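You operate a simulated robot arm through the tools that you are given. There is no shell and no other tool.

Carry out the task below with a simulated robot arm. There is one attempt and no reset: what you move stays moved.

JOB
Brush the old sealant off the adapter's thread, then paint a stripe of paste along it.
Fine: wire brush and blue brush go back. Set down upright: wire brush. A coat counts when it lies all over at full strength: go over it till it gets no stronger. What is to be rubbed or washed off counts as gone when no trace of it is left.

Only the result counts: the job must be done as asked and must still hold three seconds after the hand-in. Knocking over, shifting, dropping, spilling or breaking anything else fails it.

ROBOT AND FRAMES
A 7-joint arm with a fingered hand, fixed in place. Base frame: the origin is at the foot of the arm, x ahead of it, y to its left, z up. Lengths are in m, angles in rad, forces in N, time in s.
With the tool pointing down near the work surface it reaches from about 0.36 to 0.7 m from the base axis. Its first joint turns from -1.204 to 3.002 rad. Payload 3.2 kg.
The tool frame sits at the grasp point between the pads (the TCP): z along the fingers, y along the line on which they close. The tips reach 0.026 m beyond it. Largest opening 0.088 m; the body of the gripper starts 0.03 m behind the TCP. The gripper is a hand of 5 fingers: y runs from the thumb to the fingers, the wrist lies at [-0.016, -0.108, -0.172] in the tool frame, and closing takes about 1.5 s.
Orientation is that of the tool frame in the base frame, as a unit quaternion [w, x, y, z]. With the fingers straight down and the wrist toward the robot, the tool's x, y and z point along [0, 1, 0], [1, 0, 0] and [0, 0, -1] of the base frame.

CONTROLS
- The arm moves only by the tool nudge_tool. Its argument "steps" is a list of rows, each a list of 6 numbers: the shift along the base's x, y, z in m, then the turn, a rotation vector about the base's x, y, z in rad. In form: [[dx, dy, dz, wx, wy, wz], ...]. A call has 1 to 20 rows; each row shifts and turns the commanded pose from where the row before left it. "fingers" is the finger opening in m, from 0 to 0.088, set as the call begins (left out, the last holds). A row lasts 0.2 s, in which the tool goes at most 0.05 m and 0.15 rad; a call with a longer step from one row to the next is refused whole, and so is a gripper value outside its range. Where a pose cannot be reached the arm comes as near as it can. A force on the tool above 40 N (or 10 N above the force at the start of the call, whichever is more), or a blocked arm, ends the call early, and 0.2 s more pass. The fingers move at their own pace (about 0.072 m/s each) and stop on an object; they squeeze with about 21 N. The grip force told is the motor's: it shows also when the fingers shut on nothing. Time passes only in rows, and 0.2 s behind the last, so rows that do not move let the fingers close. It gives the time, the measured TCP pose, the force on the tool (base axes), the opening and the grip force at its end, in the units of the frame above (readings bear some noise), with the torque about the TCP (base axes, N m) and any sound that the robot's microphone picked up.
- Cameras (640 x 400 px; columns grow to the right, rows downward): "scene" is fixed at [0.0503, -0.6514, 1.5001]; the picture's right is [0.66, -0.75, 0.00], its down [-0.37, -0.33, -0.87] and it looks along [0.65, 0.57, -0.49] (base axes); focal length 333 px, centre (320, 200). "wrist" rides on the gripper at [0.067, -0.097, -0.117] in the tool frame; the picture's right is [-0.71, 0.33, -0.62], its down [-0.65, -0.65, 0.39] and it looks along [-0.28, 0.68, 0.68] (tool axes); focal length 234 px, centre (320, 200). There is no depth. A picture from a camera that has moved, and an enlarged one, comes with that camera's place and axes in the base frame and with its lens.
- camera(camera): a new picture of that camera. The clock stands still meanwhile.
- slide_trunk(by): slides the trunk up (or, below 0, down) by that many m; the arm rides with it, the base frame stays. It gives what a move gives, with no picture.
- grasp_type(shape): the hand has 5 fingers and takes this shape, open, in about a second: jaw (thumb against the fingers, like two jaws); tri (thumb and two fingers); tip (a fingertip pinch); poke (one finger out to press); point (the index stretched); flat (the hand flat); cup (the hand cupped); fist (a fist). The gripper value then closes the fingers along that shape, each until it touches; the sizes above hold for jaw. It gives what a move gives, with no picture.
- zoom(camera, box): a new picture of the part [left, top, right, bottom] of that camera's present view, enlarged. The clock stands still meanwhile.
- hand_in(): hands the job in; it is judged then, once.

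Nothing tells you positions but the pictures and the camera data. Unless the task says otherwise, let go and move clear before handing in.

The tools are called after "Emit:" as a command line: name --pt "numbers of a row" for each row, then --argument value for the rest, lists and objects as JSON in quotes. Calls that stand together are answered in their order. nudge_tool: Moves the arm, as the interface text tells. Its arguments: {"type":"object","properties":{"steps":{"type":"array","items":{"type":"array","items":{"type":"number"}}},"fingers":{"type":"number"}},"required":["steps"]} The other tools are called the same way: slide_trunk (by) slides the trunk up or down; grasp_type (shape) gives the hand a shape; camera (camera) takes a picture; zoom (camera, box) takes an enlarged picture of a part of a camera's view; hand_in () hands the job in.

At the start:

```text
clock: 0.0
tool_pos: [0.3781, -0.3888, 1.2325]
tool_rot: [0.0, 0.707, 0.707, 0.0]
wrist_force: [-0.2, -0.3, -0.2]
torque: [0.03, -0.02, -0.02]
opening: 0.0879
grasp_force: 0.0
shape: jaw
trunk travel left (down, up): [-0.725, 0.115]
```

scene: 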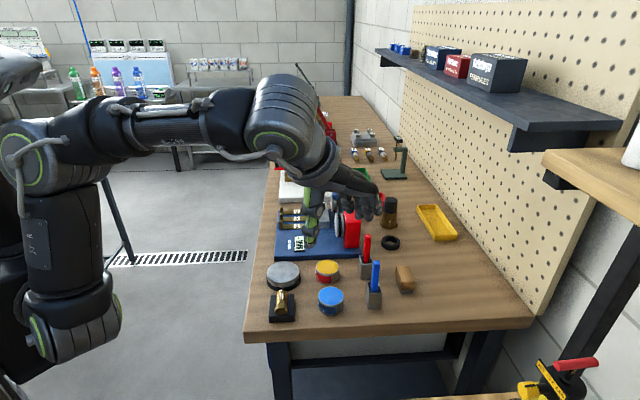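
wrist: 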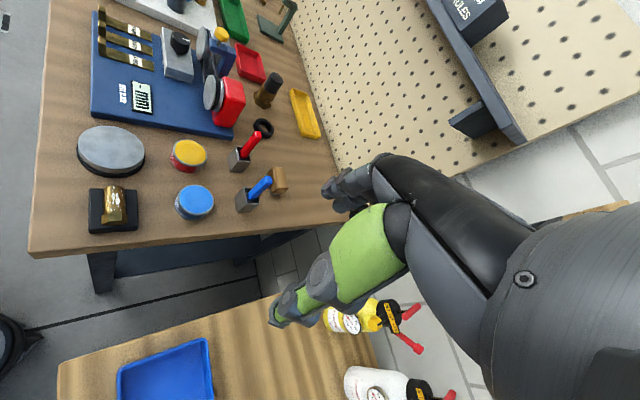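

I see a workbench with a brass adapter on a black block, tins with yellow and blue lids, a red-handled and a blue-handled brush standing in holders, and a wooden-handled item. I'll zoom in to identify everything before moving.

Emit:
zoom --camera "scene" --box '[250, 220, 450, 345]'

Emit:
zoom --camera "wrist" --box '[60, 70, 320, 240]'

Emit:
zoom --camera "scene" --box '[260, 250, 340, 330]'

Emit:
zoom --camera "scene" --box '[340, 220, 430, 320]'

```text
3.20 times, centred on (350, 282) of scene
camera zoom: at [0.0503, -0.6514, 1.5001], right [0.66, -0.75, 0.0], down [-0.37, -0.33, -0.87], along [0.65, 0.57, -0.49], focal length 1066 px, centre (224, -64)
```

zoom: 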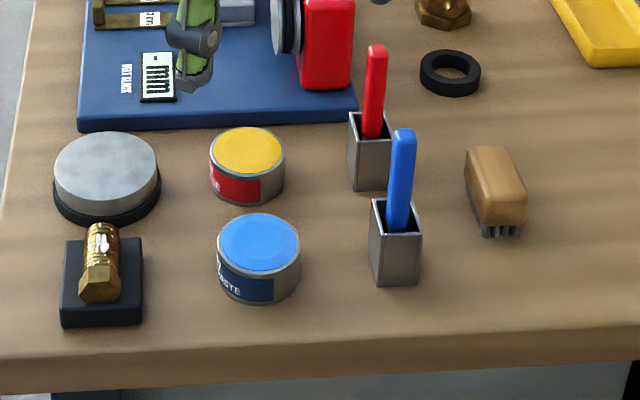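

```text
2.35 times, centred on (190, 155) of wrist
camera zoom: at [0.282, -0.3228, 1.3485], right [0.33, -0.71, 0.62], down [-0.65, -0.65, -0.39], along [0.68, -0.28, -0.68], focal length 551 px, centre (626, 306)
```

zoom: 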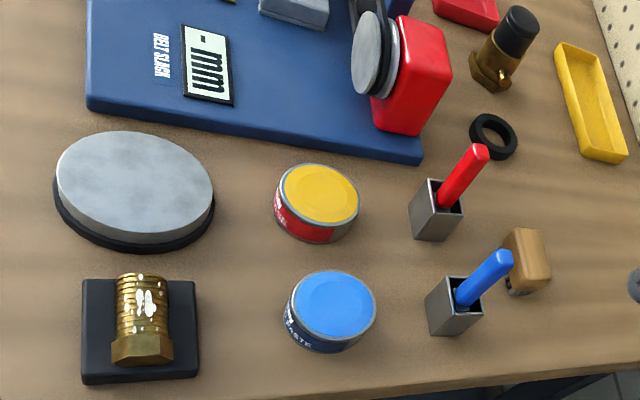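

```text
5.00 times, centred on (300, 290) of scene
camera zoom: at [0.0503, -0.6514, 1.5001], right [0.66, -0.75, 0.0], down [-0.37, -0.33, -0.87], along [0.65, 0.57, -0.49], focal length 1666 px, centre (420, -250)
```

zoom: 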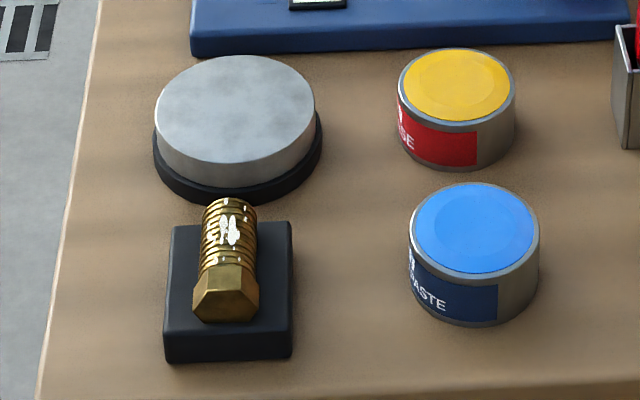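

```text
4.00 times, centred on (385, 270) of scene
camera zoom: at [0.0503, -0.6514, 1.5001], right [0.66, -0.75, 0.0], down [-0.37, -0.33, -0.87], along [0.65, 0.57, -0.49], focal length 1333 px, centre (60, -80)
```

zoom: 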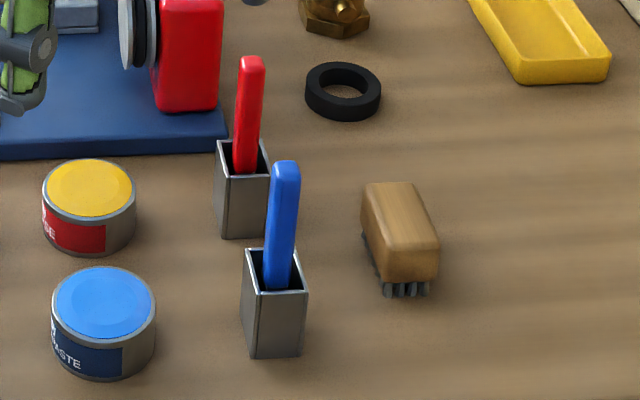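

The blue tin is labelled PASTE (about 0.51, -0.28, 0.90). The adapter lies on the black block near (0.425, -0.20, 0.91), and the wire brush stands on its bristles near (0.685, -0.38, 0.90). Next I'll take closer zooms of the brush, holder and adapter.

Emit:
zoom --camera "scene" --box '[385, 255, 425, 305]'

Emit:
zoom --camera "wrist" --box '[220, 140, 310, 220]'

Emit:
zoom --camera "wrist" --box '[85, 170, 155, 240]'

Emit:
zoom --camera "scene" --box '[355, 255, 395, 315]'

Emit:
zoom --camera "scene" --box '[262, 285, 302, 325]'

Emit:
zoom --camera "scene" --box '[240, 150, 440, 260]'

```text
8.00 times, centred on (405, 280) of scene
camera zoom: at [0.0503, -0.6514, 1.5001], right [0.66, -0.75, 0.0], down [-0.37, -0.33, -0.87], along [0.65, 0.57, -0.49], focal length 2666 px, centre (-360, -440)
```

zoom: 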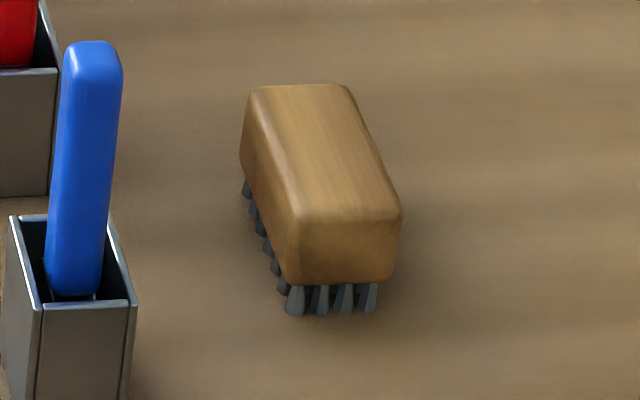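

```text
5.00 times, centred on (265, 180) of wrist
camera zoom: at [0.282, -0.3228, 1.3485], right [0.33, -0.71, 0.62], down [-0.65, -0.65, -0.39], along [0.68, -0.28, -0.68], focal length 1171 px, centre (595, 300)
```

zoom: 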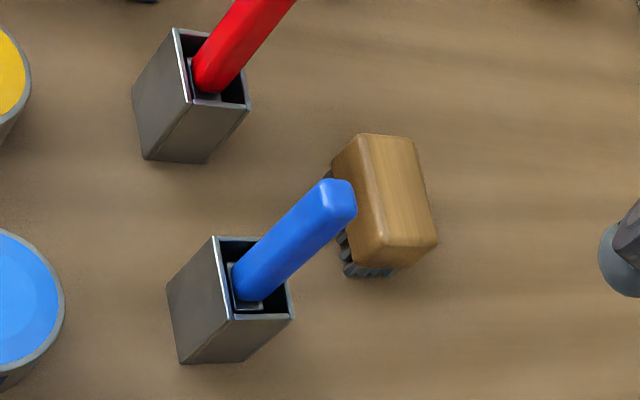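

```text
5.71 times, centred on (120, 205) of wrist
camera zoom: at [0.282, -0.3228, 1.3485], right [0.33, -0.71, 0.62], down [-0.65, -0.65, -0.39], along [0.68, -0.28, -0.68], focal length 1338 px, centre (1463, 171)
```

zoom: 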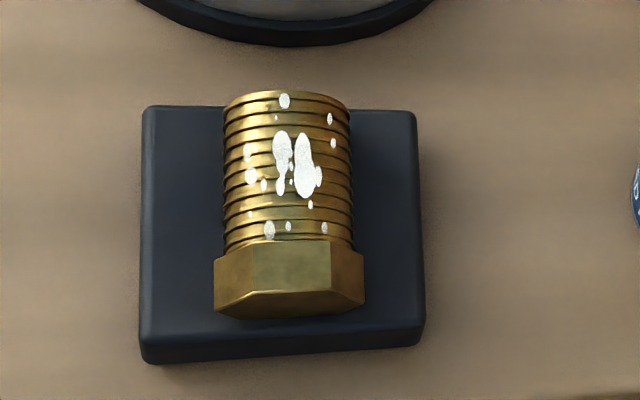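

```text
6.67 times, centred on (375, 285) of scene
camera zoom: at [0.0503, -0.6514, 1.5001], right [0.66, -0.75, 0.0], down [-0.37, -0.33, -0.87], along [0.65, 0.57, -0.49], focal length 2222 px, centre (-47, -367)
```

zoom: 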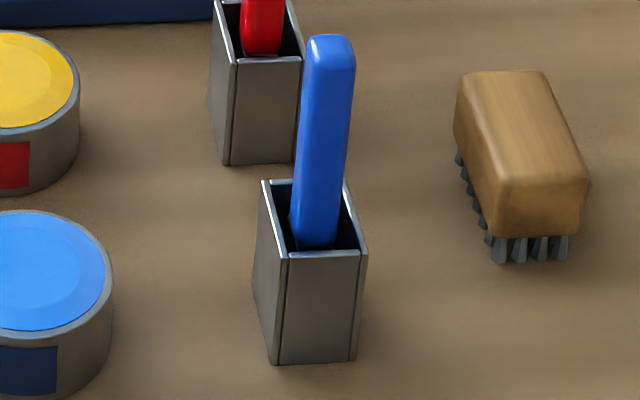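

```text
10.00 times, centred on (282, 305) of scene
camera zoom: at [0.0503, -0.6514, 1.5001], right [0.66, -0.75, 0.0], down [-0.37, -0.33, -0.87], along [0.65, 0.57, -0.49], focal length 3333 px, centre (700, -850)
```

zoom: 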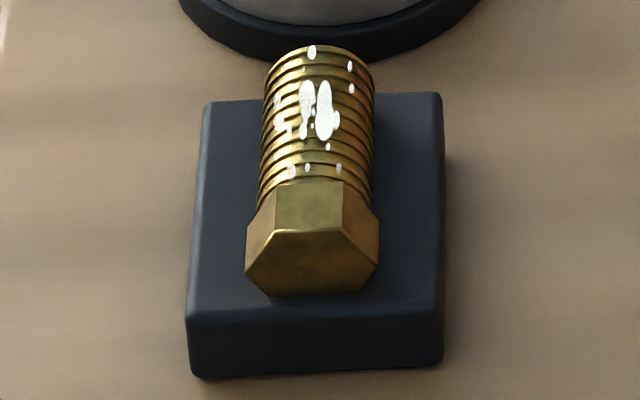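

```text
3.20 times, centred on (340, 205) of scene
camera zoom: at [0.0503, -0.6514, 1.5001], right [0.66, -0.75, 0.0], down [-0.37, -0.33, -0.87], along [0.65, 0.57, -0.49], focal length 1066 px, centre (256, 184)
```

zoom: 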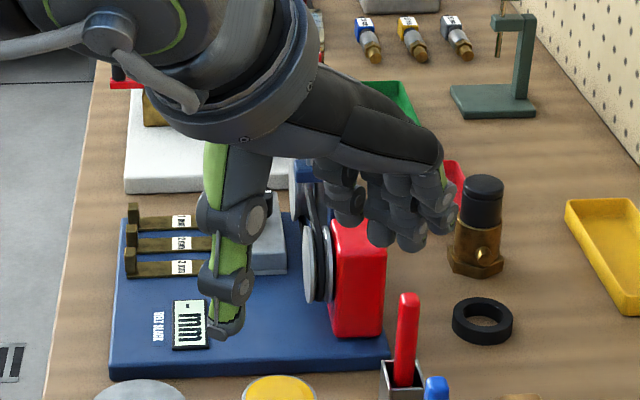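

The adapter's thread has white sealant on its top side. I put the table at z ≈ 0.863, the blue brush holder at (0.586, -0.353) with its handle top at z ≈ 1.0, and the wire brush at about (0.69, -0.38), aligned roughly 42° with the table. I'll lower the trunk a little and turn the hand to line up with the table axes.

Emit:
slide_trunk --by -0.12

```text
clock: 1.5
tool_pos: [0.3794, -0.3894, 1.1143]
tool_rot: [0.0, 0.707, 0.707, 0.0]
wrist_force: [0.2, 0.6, -0.5]
torque: [-0.02, -0.01, -0.01]
opening: 0.0877
grasp_force: 0.2
shape: jaw
trunk travel left (down, up): [-0.605, 0.235]
```

The trunk slid down and the tool is now at z ≈ 1.11, clear of everything. I'll yaw the hand by about -0.85 rad and move outward above the brush area to check reach and get a closer look.

Emit:
nudge_tool --pt "0.02 0.0 0 0 0 -0.1417" --pt "0.02 0.0 0 0 0 -0.1417" --pt "0.02 0.0 0 0 0 -0.1417" --pt "0.02 0.0 0 0 0 -0.1417" --pt "0.02 0.0 0 0 0 -0.1417" --pt "0.02 0.0 0 0 0 -0.1417"

Emit:
camera --camera "wrist"

Emit:
camera --camera "scene"

```text
clock: 2.9
tool_pos: [0.5001, -0.3902, 1.1121]
tool_rot: [0.0, 0.936, 0.352, -0.001]
wrist_force: [0.1, 1.0, 0.5]
torque: [0.01, 0.03, 0.03]
opening: 0.0881
grasp_force: 0.0
shape: jaw
trunk travel left (down, up): [-0.605, 0.235]
```

```text
taken
camera wrist: at [0.4866, -0.2722, 1.2271], right [-0.31, -0.72, 0.62], down [-0.92, 0.06, -0.39], along [0.24, -0.7, -0.68], focal length 234 px, centre (320, 200)
```

wrist: 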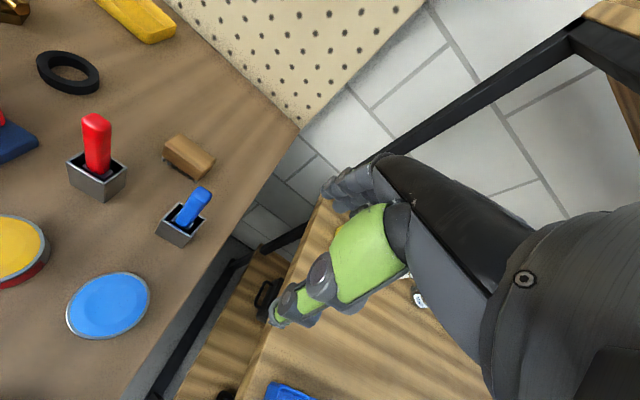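

```text
taken
```

scene: 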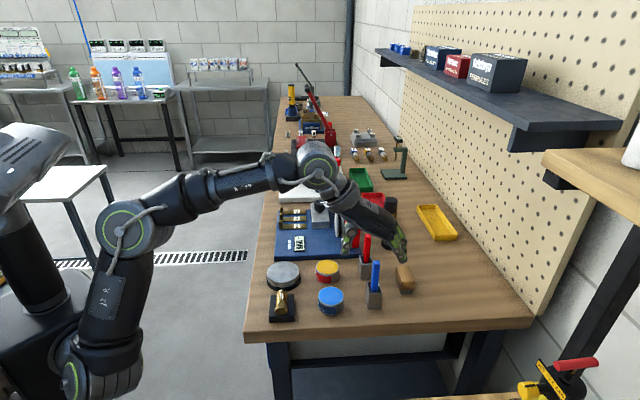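

The wrist view confirms the wire brush near (0.688, -0.378). I'll test whether the arm can reach above it at a safe height.

Emit:
nudge_tool --pt "0.038 0.002 -0.01 0 0 0" --pt "0.038 0.002 -0.01 0 0 0" --pt "0.038 0.002 -0.01 0 0 0" --pt "0.038 0.002 -0.01 0 0 0" --pt "0.038 0.002 -0.01 0 0 0"

Emit:
camera --camera "wrist"

Emit:
camera --camera "scene"

```text
clock: 4.1
tool_pos: [0.6209, -0.3867, 1.0563]
tool_rot: [-0.001, 0.936, 0.352, -0.001]
wrist_force: [0.8, -0.9, 0.0]
torque: [0.01, -0.04, -0.02]
opening: 0.0878
grasp_force: 0.1
shape: jaw
out of reach, approached as far as the arm can: row 3, 4, 5
trunk travel left (down, up): [-0.605, 0.235]
```

```text
taken
camera wrist: at [0.6072, -0.2708, 1.1723], right [-0.31, -0.72, 0.62], down [-0.92, 0.07, -0.39], along [0.24, -0.69, -0.68], focal length 234 px, centre (320, 200)
```

wrist: 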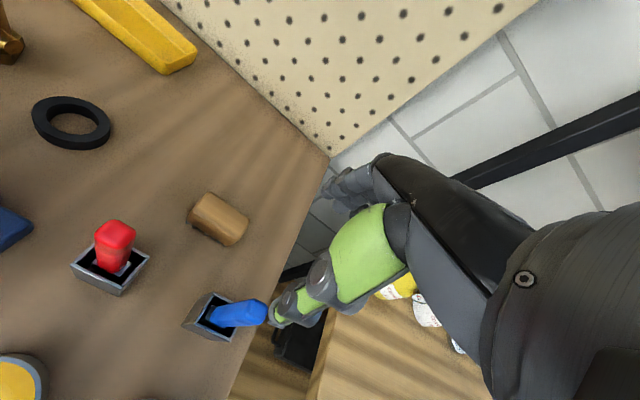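

```text
taken
```

scene: 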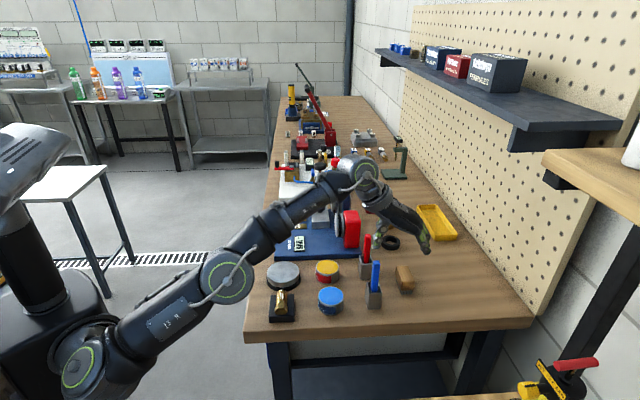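

The shoulder is now too low for this reach: the arm stopped at r ≈ 0.73. I'll raise the trunk so the wrist can extend further out, then try again above the wire brush.

Emit:
slide_trunk --by 0.16

Emit:
nudge_tool --pt "0.02 0.002 -0.03 0 0 0" --pt "0.02 0.002 -0.03 0 0 0" --pt "0.02 0.002 -0.03 0 0 0" --pt "0.0 0.0 -0.03 0 0 0"

Emit:
camera --camera "wrist"

Emit:
camera --camera "scene"

```text
clock: 5.9
tool_pos: [0.6206, -0.3859, 1.2173]
tool_rot: [0.0, 0.936, 0.353, 0.0]
wrist_force: [-0.1, -0.4, 0.2]
torque: [-0.02, 0.03, 0.02]
opening: 0.0878
grasp_force: 0.0
shape: jaw
trunk travel left (down, up): [-0.765, 0.075]
```

```text
clock: 6.9
tool_pos: [0.6664, -0.3822, 1.0959]
tool_rot: [0.0, 0.936, 0.352, -0.002]
wrist_force: [0.2, 0.4, -0.4]
torque: [-0.03, -0.04, 0.02]
opening: 0.0877
grasp_force: 0.0
shape: jaw
out of reach, approached as far as the arm can: row 1, 2, 3, 4
trunk travel left (down, up): [-0.765, 0.075]
```

```text
taken
camera wrist: at [0.6526, -0.266, 1.2119], right [-0.31, -0.72, 0.62], down [-0.92, 0.06, -0.39], along [0.24, -0.69, -0.68], focal length 234 px, centre (320, 200)
```

wrist: 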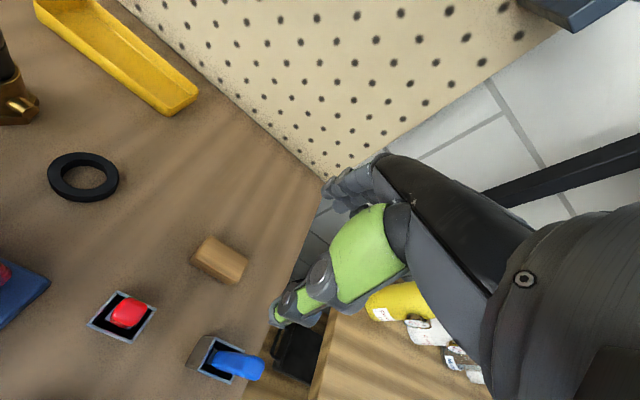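

```text
taken
```

scene: 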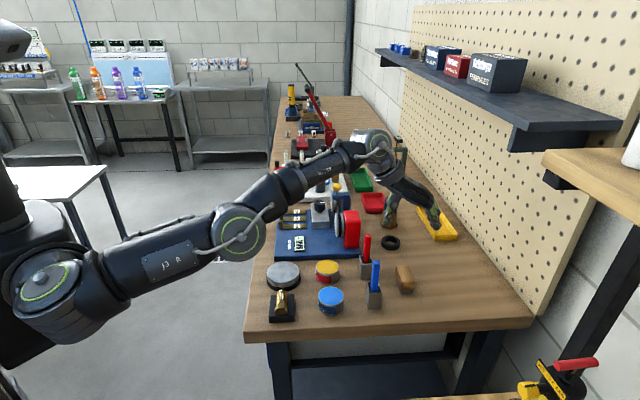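

Reach improved to r ≈ 0.77 and will improve further lower down. I'll zoom in on the brush and the blue holder from here to measure them better.

Emit:
zoom --camera "wrist" --box '[170, 220, 270, 300]'

Emit:
zoom --camera "wrist" --box '[160, 310, 280, 400]'

Emit:
zoom --camera "scene" --box '[330, 110, 470, 310]'

```text
5.00 times, centred on (220, 260) of wrist
camera zoom: at [0.6526, -0.266, 1.2119], right [-0.31, -0.72, 0.62], down [-0.92, 0.06, -0.39], along [0.24, -0.69, -0.68], focal length 1171 px, centre (820, -100)
```

zoom: 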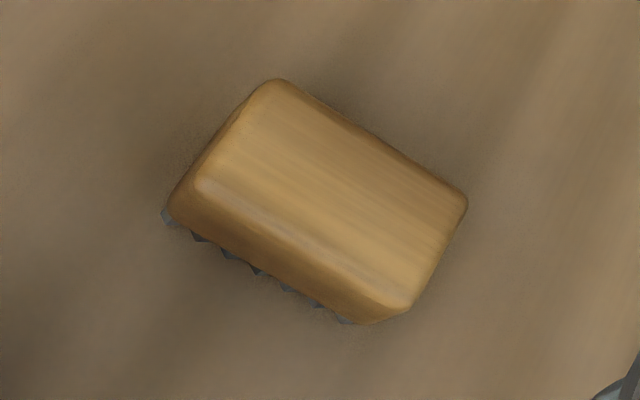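

```text
4.44 times, centred on (220, 355) of wrist
camera zoom: at [0.6526, -0.266, 1.2119], right [-0.31, -0.72, 0.62], down [-0.92, 0.06, -0.39], along [0.24, -0.69, -0.68], focal length 1041 px, centre (764, -489)
```

zoom: 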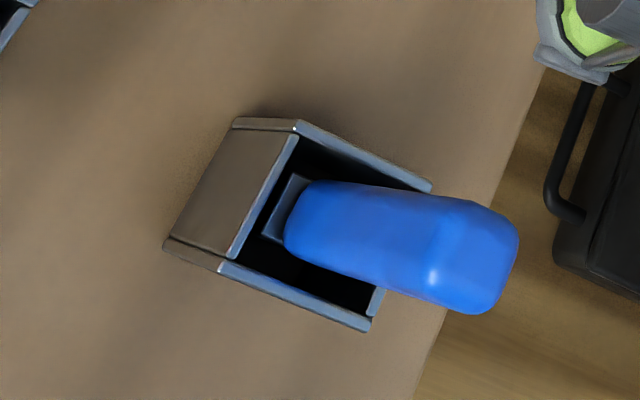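

```text
2.00 times, centred on (400, 210) of scene
camera zoom: at [0.0503, -0.6514, 1.5001], right [0.66, -0.75, 0.0], down [-0.37, -0.33, -0.87], along [0.65, 0.57, -0.49], focal length 666 px, centre (160, 180)
```

zoom: 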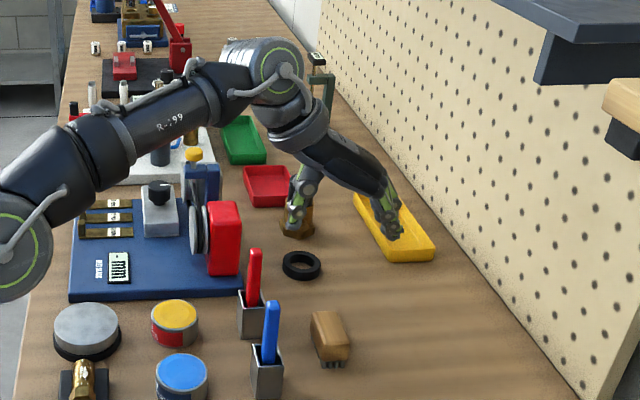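

I place the brush centre at about (0.695, -0.381) with its top at z ≈ 0.905. The blue handle (0.584, -0.353) and red handle (0.66, -0.277) stand on either side of where the hand will pass. I'll go over the brush and check clearance.

Emit:
nudge_tool --pt "0.014 0.0 -0.02 0 0 0" --pt "0.014 0.0 -0.02 0 0 0" --pt "0 0 0 0 0 0"

Emit:
camera --camera "wrist"

Emit:
zoom --camera "scene" --box '[330, 130, 470, 310]'

```text
clock: 7.7
tool_pos: [0.6761, -0.3818, 1.056]
tool_rot: [0.0, 0.936, 0.353, -0.001]
wrist_force: [0.1, 0.0, -0.1]
torque: [0.02, 0.0, 0.0]
opening: 0.0878
grasp_force: 0.2
shape: jaw
out of reach, approached as far as the arm can: row 1, 2
trunk travel left (down, up): [-0.765, 0.075]
```

```text
taken
camera wrist: at [0.6621, -0.2645, 1.1714], right [-0.31, -0.72, 0.62], down [-0.92, 0.06, -0.39], along [0.24, -0.7, -0.68], focal length 234 px, centre (320, 200)
```

wrist: 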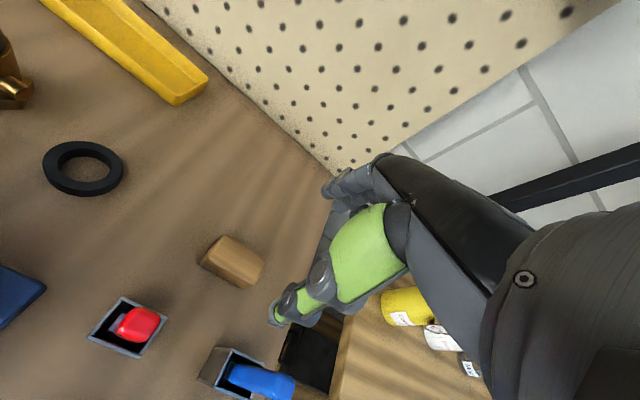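

```text
2.22 times, centred on (400, 220) of scene
camera zoom: at [0.0503, -0.6514, 1.5001], right [0.66, -0.75, 0.0], down [-0.37, -0.33, -0.87], along [0.65, 0.57, -0.49], focal length 741 px, centre (142, 156)
```

zoom: 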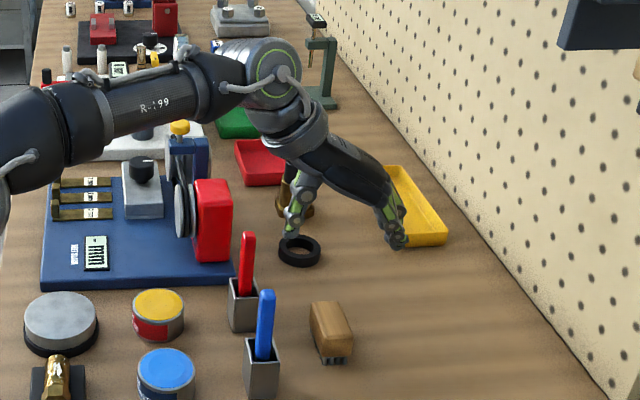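

The arm is about 1 cm short with the hand vertical. I'll lean the fingers outward by about 0.14 rad, which brings the wrist closer in, and then move over the brush.

Emit:
nudge_tool --pt "0.0 0.0 0.0 -0.1053 -0.0923 0" --pt "0.01 0.0 -0.01 0 0 0" --pt "0.009 0.001 -0.02 0 0 0" --pt "0 0 0 0 0 0"

Emit:
camera --camera "wrist"

Emit:
zoom --camera "scene" --box '[330, 130, 470, 310]'

```text
clock: 8.7
tool_pos: [0.6943, -0.3807, 1.025]
tool_rot: [0.067, 0.933, 0.352, 0.025]
wrist_force: [-0.4, -1.2, 0.1]
torque: [-0.02, -0.01, -0.02]
opening: 0.088
grasp_force: 0.0
shape: jaw
trunk travel left (down, up): [-0.765, 0.075]
```

```text
taken
camera wrist: at [0.6701, -0.2515, 1.1264], right [-0.37, -0.65, 0.66], down [-0.88, 0.02, -0.48], along [0.3, -0.76, -0.58], focal length 234 px, centre (320, 200)
```

wrist: 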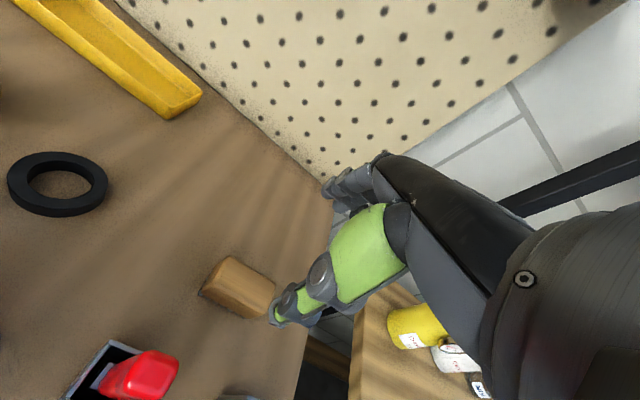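

```text
2.22 times, centred on (400, 220) of scene
camera zoom: at [0.0503, -0.6514, 1.5001], right [0.66, -0.75, 0.0], down [-0.37, -0.33, -0.87], along [0.65, 0.57, -0.49], focal length 741 px, centre (142, 156)
```

zoom: 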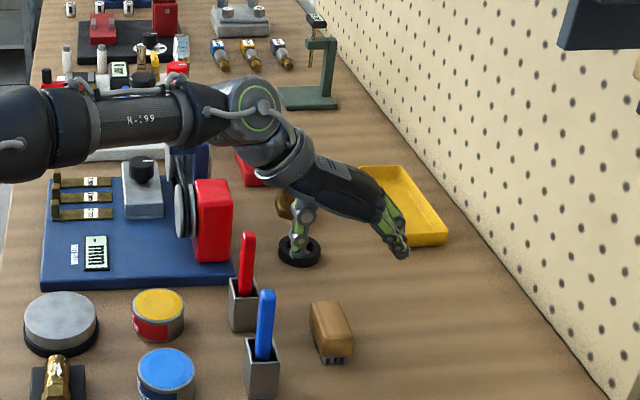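

The hand is now above the brush, and its wrist will come down between the two handles. I'll descend in stages and watch clearance.

Emit:
nudge_tool --pt "0.004 0.002 -0.02 0 0 0" --pt "0.0 0.0 -0.025 0 0 0" --pt "0.0 0.0 -0.02 0 0 0"

Emit:
camera --camera "wrist"

Emit:
zoom --camera "scene" --box '[350, 180, 450, 310]'

```text
clock: 9.5
tool_pos: [0.701, -0.3788, 0.9616]
tool_rot: [0.066, 0.933, 0.352, 0.025]
wrist_force: [0.0, 0.3, 0.9]
torque: [0.01, -0.04, -0.01]
opening: 0.0881
grasp_force: 0.1
shape: jaw
trunk travel left (down, up): [-0.765, 0.075]
```

```text
taken
camera wrist: at [0.676, -0.2501, 1.062], right [-0.37, -0.65, 0.66], down [-0.88, 0.02, -0.48], along [0.3, -0.76, -0.58], focal length 234 px, centre (320, 200)
```

wrist: 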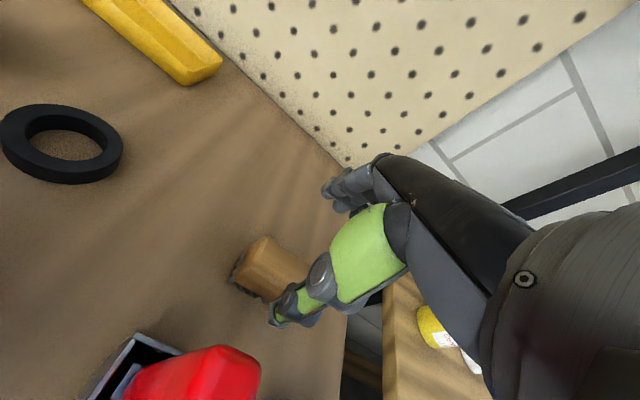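

```text
3.08 times, centred on (400, 245) of scene
camera zoom: at [0.0503, -0.6514, 1.5001], right [0.66, -0.75, 0.0], down [-0.37, -0.33, -0.87], along [0.65, 0.57, -0.49], focal length 1025 px, centre (74, 62)
```

zoom: 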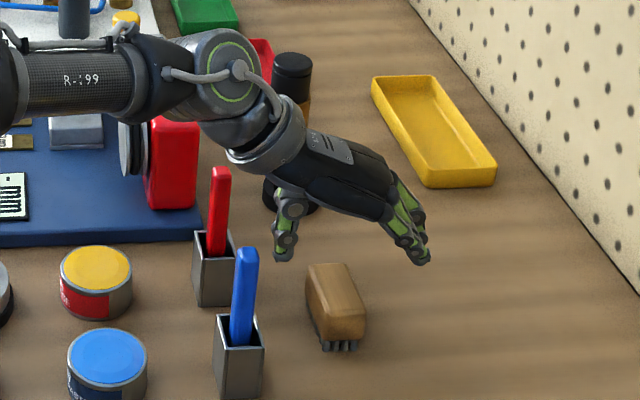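

Clearance looks good: the wrist passes between the handles. I'll lower further.

Emit:
nudge_tool --pt "-0.001 0.0 -0.02 0 0 0" --pt "-0.001 0.0 -0.02 0 0 0"

Emit:
camera --camera "wrist"

Emit:
zoom --camera "scene" --box '[360, 210, 440, 310]'

```text
clock: 10.1
tool_pos: [0.6968, -0.3786, 0.9219]
tool_rot: [0.066, 0.934, 0.351, 0.024]
wrist_force: [-0.3, 0.3, -1.0]
torque: [-0.02, 0.02, 0.01]
opening: 0.0879
grasp_force: 0.2
shape: jaw
trunk travel left (down, up): [-0.765, 0.075]
```

```text
taken
camera wrist: at [0.6723, -0.2496, 1.0215], right [-0.37, -0.65, 0.66], down [-0.88, 0.02, -0.48], along [0.3, -0.76, -0.58], focal length 234 px, centre (320, 200)
```

wrist: 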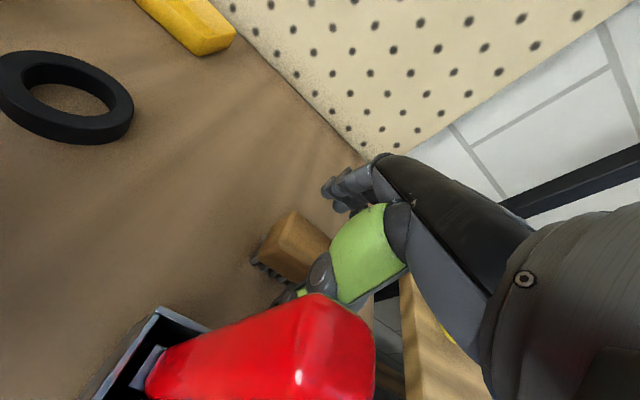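

```text
4.00 times, centred on (400, 260) of scene
camera zoom: at [0.0503, -0.6514, 1.5001], right [0.66, -0.75, 0.0], down [-0.37, -0.33, -0.87], along [0.65, 0.57, -0.49], focal length 1333 px, centre (0, -40)
```

zoom: 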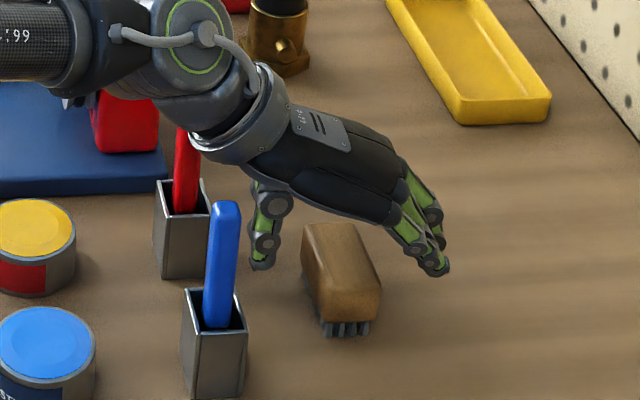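

The thumb and fingers straddle the brush with the TCP well centred. I'll go down the last 2 cm and close.

Emit:
nudge_tool --pt "0.0 0.0 -0.01 0 0 0" --pt "0.0 0.0 -0.01 0 0 0"

Emit:
zoom --camera "scene" --box '[360, 210, 440, 310]'

Emit:
zoom --camera "wrist" --box '[220, 150, 420, 330]'

```text
clock: 10.7
tool_pos: [0.6957, -0.3783, 0.9019]
tool_rot: [0.066, 0.934, 0.351, 0.025]
wrist_force: [-0.2, -0.9, 0.1]
torque: [0.0, 0.01, 0.0]
opening: 0.0882
grasp_force: 0.1
shape: jaw
trunk travel left (down, up): [-0.765, 0.075]
```

```text
4.00 times, centred on (400, 260) of scene
camera zoom: at [0.0503, -0.6514, 1.5001], right [0.66, -0.75, 0.0], down [-0.37, -0.33, -0.87], along [0.65, 0.57, -0.49], focal length 1333 px, centre (0, -40)
```

zoom: 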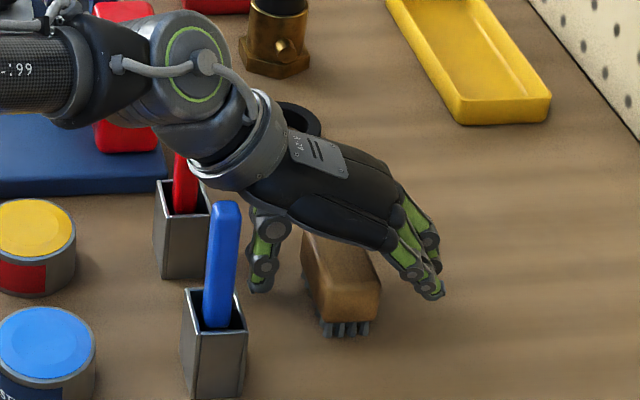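

```text
2.22 times, centred on (320, 240) of wrist
camera zoom: at [0.6725, -0.2504, 1.0019], right [-0.37, -0.65, 0.66], down [-0.88, 0.02, -0.48], along [0.3, -0.76, -0.58], focal length 520 px, centre (320, 111)
```

zoom: 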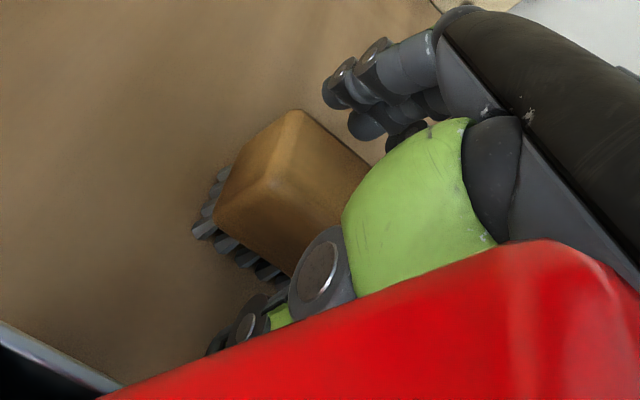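

Everything lines up with no contact so far. I'll close the hand on the brush body.

Emit:
nudge_tool --fingers 0.0 --pt "0 0 0 0 0 0" --pt "0 0 0 0 0 0" --pt "0 0 0 0 0 0" --pt "0 0 0 0 0 0" --pt "0 0 0 0 0 0" --pt "0 0 0 0 0 0" --pt "0 0 0 0 0 0" --pt "0 0 0 0 0 0"

Emit:
zoom --camera "scene" --box '[360, 210, 440, 310]'

Emit:
zoom --camera "wrist" --box '[220, 150, 420, 330]'

```text
clock: 12.5
tool_pos: [0.6976, -0.3786, 0.9024]
tool_rot: [0.066, 0.933, 0.352, 0.025]
wrist_force: [-1.1, -0.3, 0.9]
torque: [0.02, 0.09, -0.01]
opening: 0.0321
grasp_force: 21.1
shape: jaw
trunk travel left (down, up): [-0.765, 0.075]
```

```text
4.00 times, centred on (400, 260) of scene
camera zoom: at [0.0503, -0.6514, 1.5001], right [0.66, -0.75, 0.0], down [-0.37, -0.33, -0.87], along [0.65, 0.57, -0.49], focal length 1333 px, centre (0, -40)
```

zoom: 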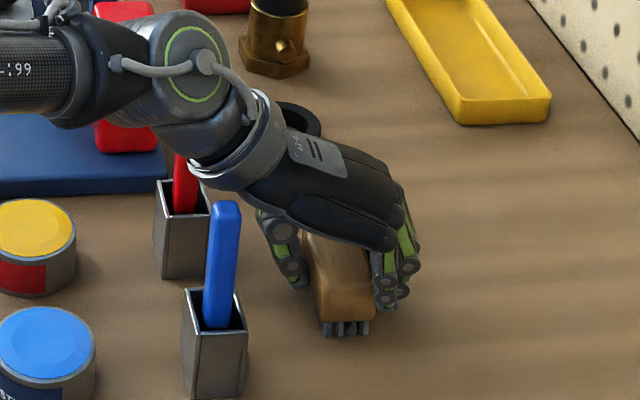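

```text
2.22 times, centred on (320, 240) of wrist
camera zoom: at [0.672, -0.2501, 1.0021], right [-0.37, -0.65, 0.66], down [-0.88, 0.02, -0.48], along [0.3, -0.76, -0.58], focal length 520 px, centre (320, 111)
```

zoom: 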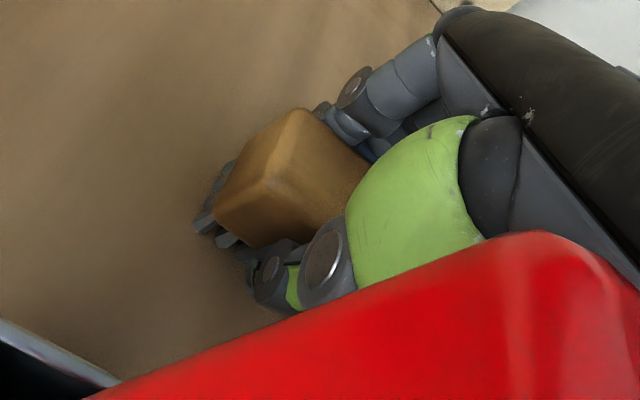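

The brush is gripped at a width of 0.032 m with the TCP at (0.697, -0.3785, 0.902); I'll put it back at that pose. Now I'll lift straight up.

Emit:
nudge_tool --pt "0 0 0.015 0 0 0" --pt "0 0 0.02 0 0 0" --pt "0 0 0.025 0 0 0" --pt "0 0 0.03 0 0 0" --pt "0 0 0.03 0 0 0"

Emit:
zoom --camera "scene" --box '[340, 160, 460, 310]'

Emit:
camera --camera "wrist"

```text
clock: 13.7
tool_pos: [0.6989, -0.3804, 1.0198]
tool_rot: [0.065, 0.934, 0.351, 0.026]
wrist_force: [-0.5, 0.3, -1.4]
torque: [0.03, 0.0, 0.01]
opening: 0.0314
grasp_force: 21.1
shape: jaw
trunk travel left (down, up): [-0.765, 0.075]
```

```text
2.67 times, centred on (400, 235) of scene
camera zoom: at [0.0503, -0.6514, 1.5001], right [0.66, -0.75, 0.0], down [-0.37, -0.33, -0.87], along [0.65, 0.57, -0.49], focal length 889 px, centre (107, 107)
```

zoom: 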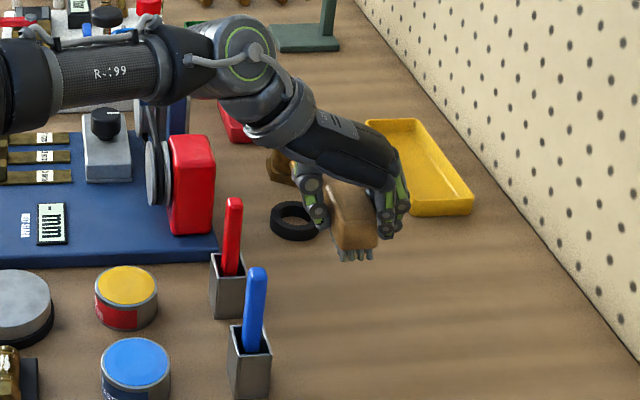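

```text
taken
camera wrist: at [0.6745, -0.2513, 1.1211], right [-0.37, -0.65, 0.66], down [-0.88, 0.02, -0.48], along [0.3, -0.76, -0.58], focal length 234 px, centre (320, 200)
```

wrist: 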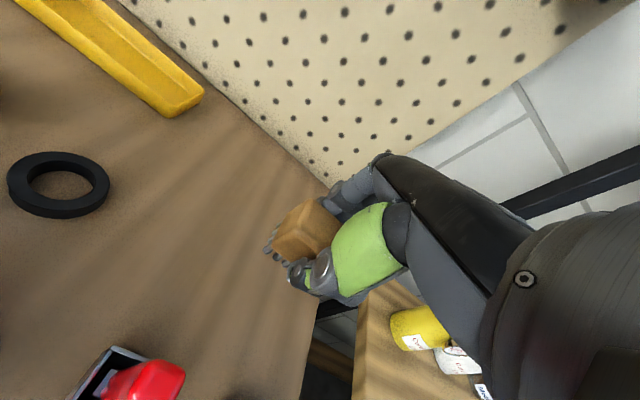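

The brush came up level in the hand. I put the adapter's thread centre near (0.427, -0.199) with its top at z ≈ 0.909 and its axis at about 45°. I'll rise a bit and carry the brush over to it, above the handles.

Emit:
nudge_tool --pt "-0.002 0.001 0.025 0 0 0" --pt "-0.006 0.004 0.025 0 0 0" --pt "-0.03 0.02 0.0 0 0 0" --pt "-0.033 0.022 0 0 0 0" --pt "-0.033 0.022 0 0 0 0" --pt "-0.033 0.022 0 0 0 0" --pt "-0.033 0.022 0 0 0 0" --pt "-0.033 0.022 0 0 0 0" --pt "-0.033 0.022 0 0 0 0" --pt "-0.034 0.022 0 0.1053 0.0923 0"

Emit:
camera --camera "scene"

Emit:
camera --camera "wrist"

```text
clock: 15.9
tool_pos: [0.476, -0.2122, 1.0448]
tool_rot: [-0.002, 0.935, 0.353, 0.002]
wrist_force: [0.1, -0.2, 0.1]
torque: [0.01, 0.0, -0.03]
opening: 0.0317
grasp_force: 20.8
shape: jaw
out of reach, approached as far as the arm can: row 9, 10
trunk travel left (down, up): [-0.765, 0.075]
```

```text
taken
```

scene: 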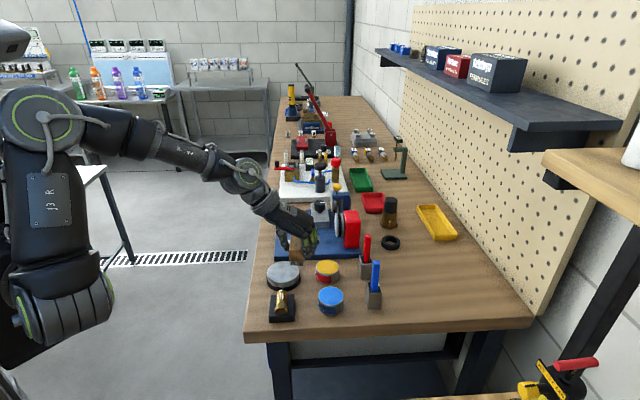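

```text
taken
camera wrist: at [0.4609, -0.0957, 1.1607], right [-0.31, -0.72, 0.62], down [-0.92, 0.06, -0.39], along [0.24, -0.69, -0.68], focal length 234 px, centre (320, 200)
```

wrist: 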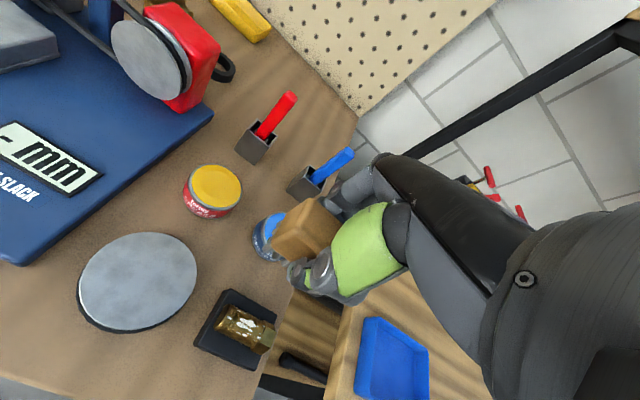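

The arm is now too folded to get closer in over the adapter. I'll raise the tool, then lower the trunk so the shoulder is further from the wrist.

Emit:
nudge_tool --pt "0 0 0.045 0 0 0" --pt "0 0 0.045 0 0 0" --pt "0 0 0.045 0 0 0" --pt "0 0 0.045 0 0 0" --pt "0 0 0.045 0 0 0" --pt "0 0 0.045 0 0 0"

Emit:
slide_trunk --by -0.25

Emit:
camera --camera "scene"

```text
clock: 17.3
tool_pos: [0.5088, -0.2266, 1.3009]
tool_rot: [0.0, 0.936, 0.352, -0.001]
wrist_force: [0.5, 0.7, 0.0]
torque: [0.04, 0.0, 0.01]
opening: 0.0314
grasp_force: 21.2
shape: jaw
out of reach, approached as far as the arm can: row 1, 2, 3
trunk travel left (down, up): [-0.765, 0.075]
```

```text
clock: 19.9
tool_pos: [0.5098, -0.2255, 1.0515]
tool_rot: [0.0, 0.936, 0.353, 0.0]
wrist_force: [-0.9, 1.1, -1.1]
torque: [0.0, 0.02, 0.0]
opening: 0.0316
grasp_force: 20.7
shape: jaw
trunk travel left (down, up): [-0.515, 0.325]
```

```text
taken
```

scene: 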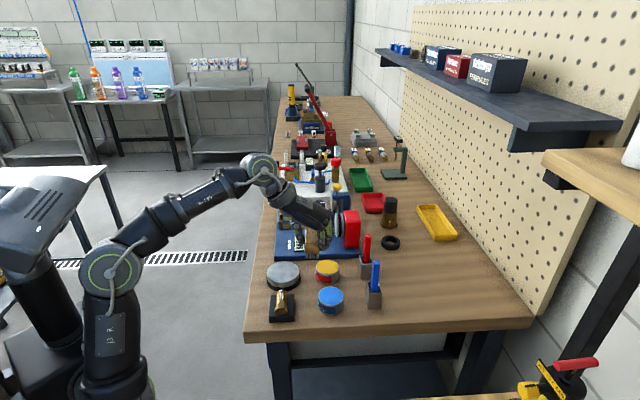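

The arm has a good posture now. I'll move over the adapter and look.

Emit:
nudge_tool --pt "-0.028 0.009 -0.01 0 0 0" --pt "-0.028 0.009 -0.01 0 0 0" --pt "-0.027 0.0085 -0.01 0 0 0" --pt "0 0 0 0 0 0"

Emit:
camera --camera "wrist"

Emit:
zoom --camera "scene" --box '[230, 190, 350, 340]'

```text
clock: 20.9
tool_pos: [0.4921, -0.2224, 1.0457]
tool_rot: [0.0, 0.936, 0.352, 0.0]
wrist_force: [-0.2, -0.3, -1.0]
torque: [0.01, -0.01, 0.0]
opening: 0.0315
grasp_force: 21.0
shape: jaw
out of reach, approached as far as the arm can: row 1, 2, 3
trunk travel left (down, up): [-0.515, 0.325]
```

```text
taken
camera wrist: at [0.4791, -0.1051, 1.1614], right [-0.31, -0.72, 0.62], down [-0.92, 0.06, -0.39], along [0.24, -0.69, -0.68], focal length 234 px, centre (320, 200)
```

wrist: 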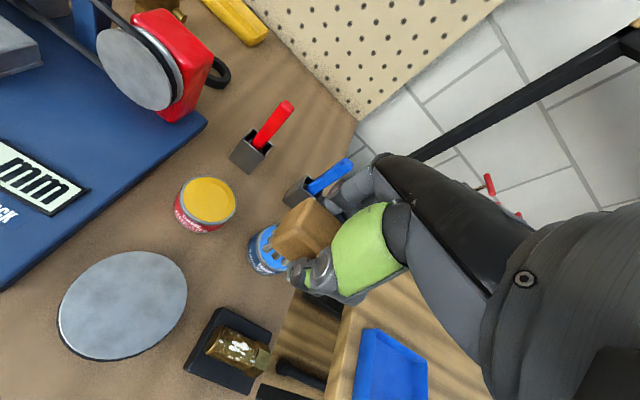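

```text
2.67 times, centred on (290, 265) of scene
camera zoom: at [0.0503, -0.6514, 1.5001], right [0.66, -0.75, 0.0], down [-0.37, -0.33, -0.87], along [0.65, 0.57, -0.49], focal length 889 px, centre (400, 27)
```

zoom: 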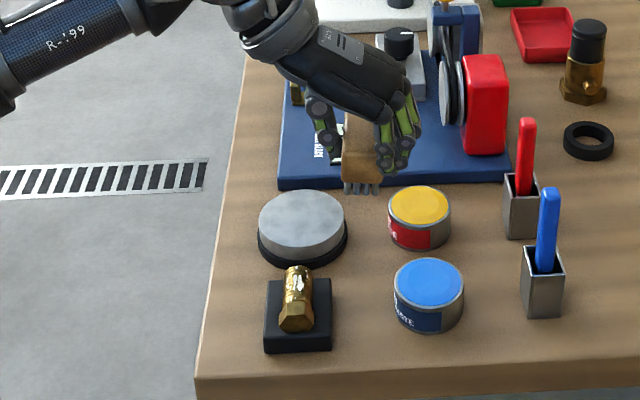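

The stop looks like a wrist-yaw limit relative to the forearm. I'll turn the hand slightly back (+0.12 rad) and continue to the adapter.

Emit:
nudge_tool --pt "-0.01 0.004 0 0 0 0.06" --pt "-0.02 0.007 0 0 0 0.06" --pt "-0.02 0.007 -0.01 0 0 0" --pt "-0.015 0.0054 -0.01 0 0 0" --pt "0 0 0 0 0 0"

Emit:
camera --camera "wrist"

Emit:
zoom --camera "scene" --box '[230, 190, 350, 340]'

```text
clock: 22.1
tool_pos: [0.494, -0.2218, 1.0561]
tool_rot: [0.0, 0.913, 0.407, -0.001]
wrist_force: [0.1, -0.4, -0.5]
torque: [-0.01, 0.02, 0.01]
opening: 0.0312
grasp_force: 21.1
shape: jaw
out of reach, approached as far as the arm can: row 1, 2, 3, 4
trunk travel left (down, up): [-0.515, 0.325]
```

```text
taken
camera wrist: at [0.4655, -0.1072, 1.1718], right [-0.22, -0.75, 0.62], down [-0.92, -0.05, -0.39], along [0.32, -0.66, -0.68], focal length 234 px, centre (320, 200)
```

wrist: 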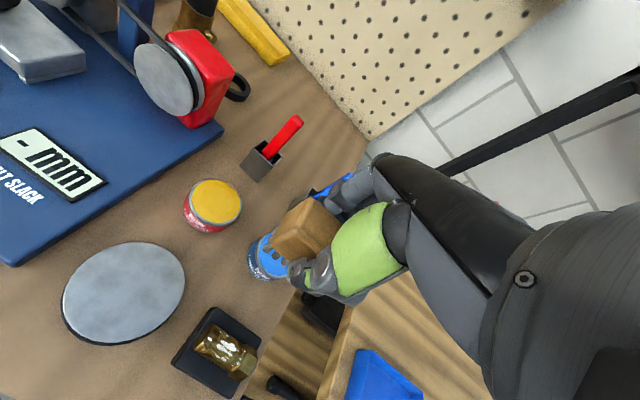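

```text
2.67 times, centred on (290, 265) of scene
camera zoom: at [0.0503, -0.6514, 1.5001], right [0.66, -0.75, 0.0], down [-0.37, -0.33, -0.87], along [0.65, 0.57, -0.49], focal length 889 px, centre (400, 27)
```

zoom: 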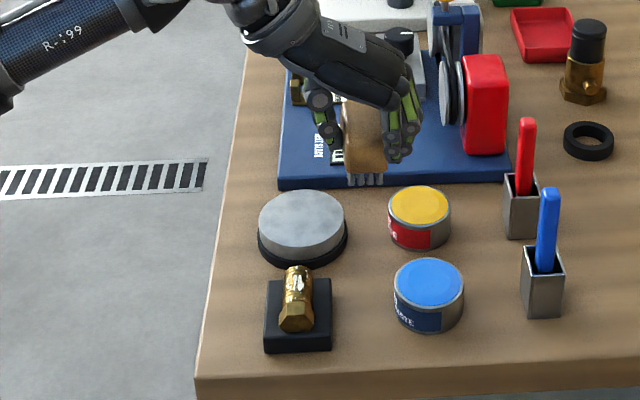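

The inner limit seems to come from wrist flexion when the forearm slopes upward, so a higher trunk should help instead. I'll raise the trunk and bring the tool down and inward.

Emit:
slide_trunk --by 0.3

Emit:
nudge_tool --pt "0 0 -0.04 0 0 0" --pt "0 0 -0.04 0 0 0" --pt "0 0 -0.04 0 0 0" --pt "0 0 -0.04 0 0 0" --pt "0 0 -0.04 0 0 0" --pt "0 0 -0.04 0 0 0" --pt "0 0 -0.04 0 0 0" --pt "0 0 -0.04 0 0 0" --pt "0 0 -0.03 0 0 0"

Emit:
camera --camera "scene"

```text
clock: 25.1
tool_pos: [0.4928, -0.2218, 1.3568]
tool_rot: [-0.001, 0.913, 0.408, -0.001]
wrist_force: [0.4, -0.9, -0.5]
torque: [0.02, -0.01, -0.01]
opening: 0.0317
grasp_force: 20.3
shape: jaw
trunk travel left (down, up): [-0.815, 0.025]
```

```text
clock: 27.1
tool_pos: [0.5172, -0.2319, 1.0159]
tool_rot: [-0.014, 0.917, 0.399, 0.019]
wrist_force: [-0.5, 0.3, -0.8]
torque: [-0.02, -0.03, 0.02]
opening: 0.0315
grasp_force: 20.9
shape: jaw
out of reach, approached as far as the arm can: row 1, 2
trunk travel left (down, up): [-0.815, 0.025]
```

```text
taken
```

scene: 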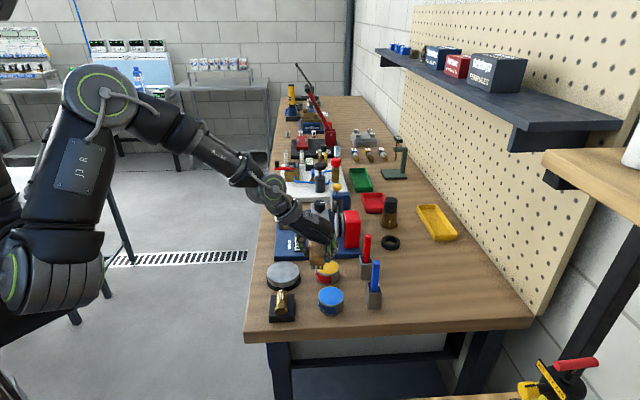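

The elbow is high and the forearm slopes down now. I'll move inward to the adapter.

Emit:
nudge_tool --pt "0 0 0 0 0 0" --pt "-0.03 0.011 0 0 0 0" --pt "-0.03 0.011 0 0 0 0" --pt "-0.03 0.011 0 0 0 0" --pt "0 0 0 0 0 0"

Emit:
camera --camera "wrist"

Emit:
zoom --camera "scene" --box '[230, 190, 350, 340]'

```text
clock: 28.3
tool_pos: [0.4222, -0.1949, 1.0113]
tool_rot: [-0.004, 0.914, 0.405, 0.001]
wrist_force: [-0.4, 1.1, -1.8]
torque: [-0.01, -0.01, 0.02]
opening: 0.0313
grasp_force: 20.7
shape: jaw
trunk travel left (down, up): [-0.815, 0.025]
```

```text
taken
camera wrist: at [0.3948, -0.0807, 1.1275], right [-0.23, -0.75, 0.62], down [-0.92, -0.04, -0.39], along [0.32, -0.66, -0.69], focal length 234 px, centre (320, 200)
```

wrist: 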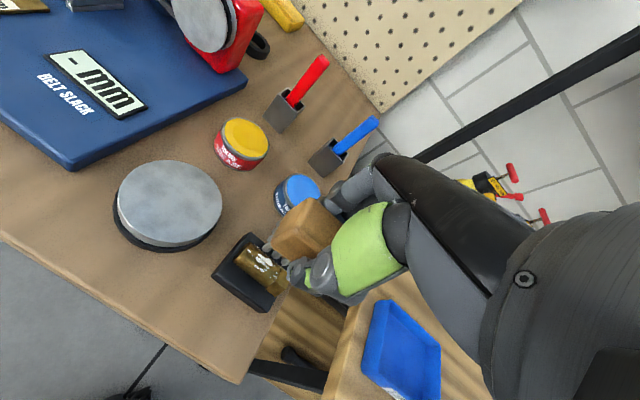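

```text
2.67 times, centred on (290, 265) of scene
camera zoom: at [0.0503, -0.6514, 1.5001], right [0.66, -0.75, 0.0], down [-0.37, -0.33, -0.87], along [0.65, 0.57, -0.49], focal length 889 px, centre (400, 27)
```

zoom: 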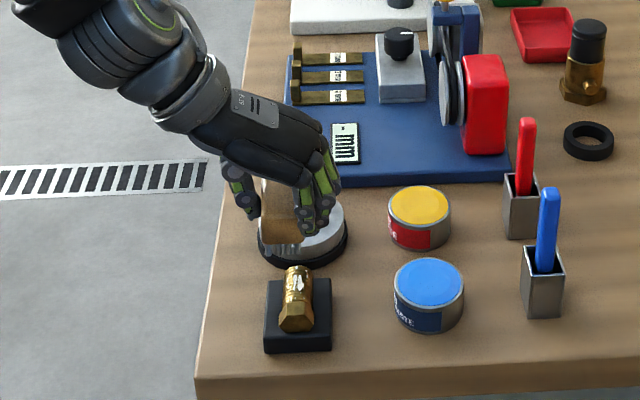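

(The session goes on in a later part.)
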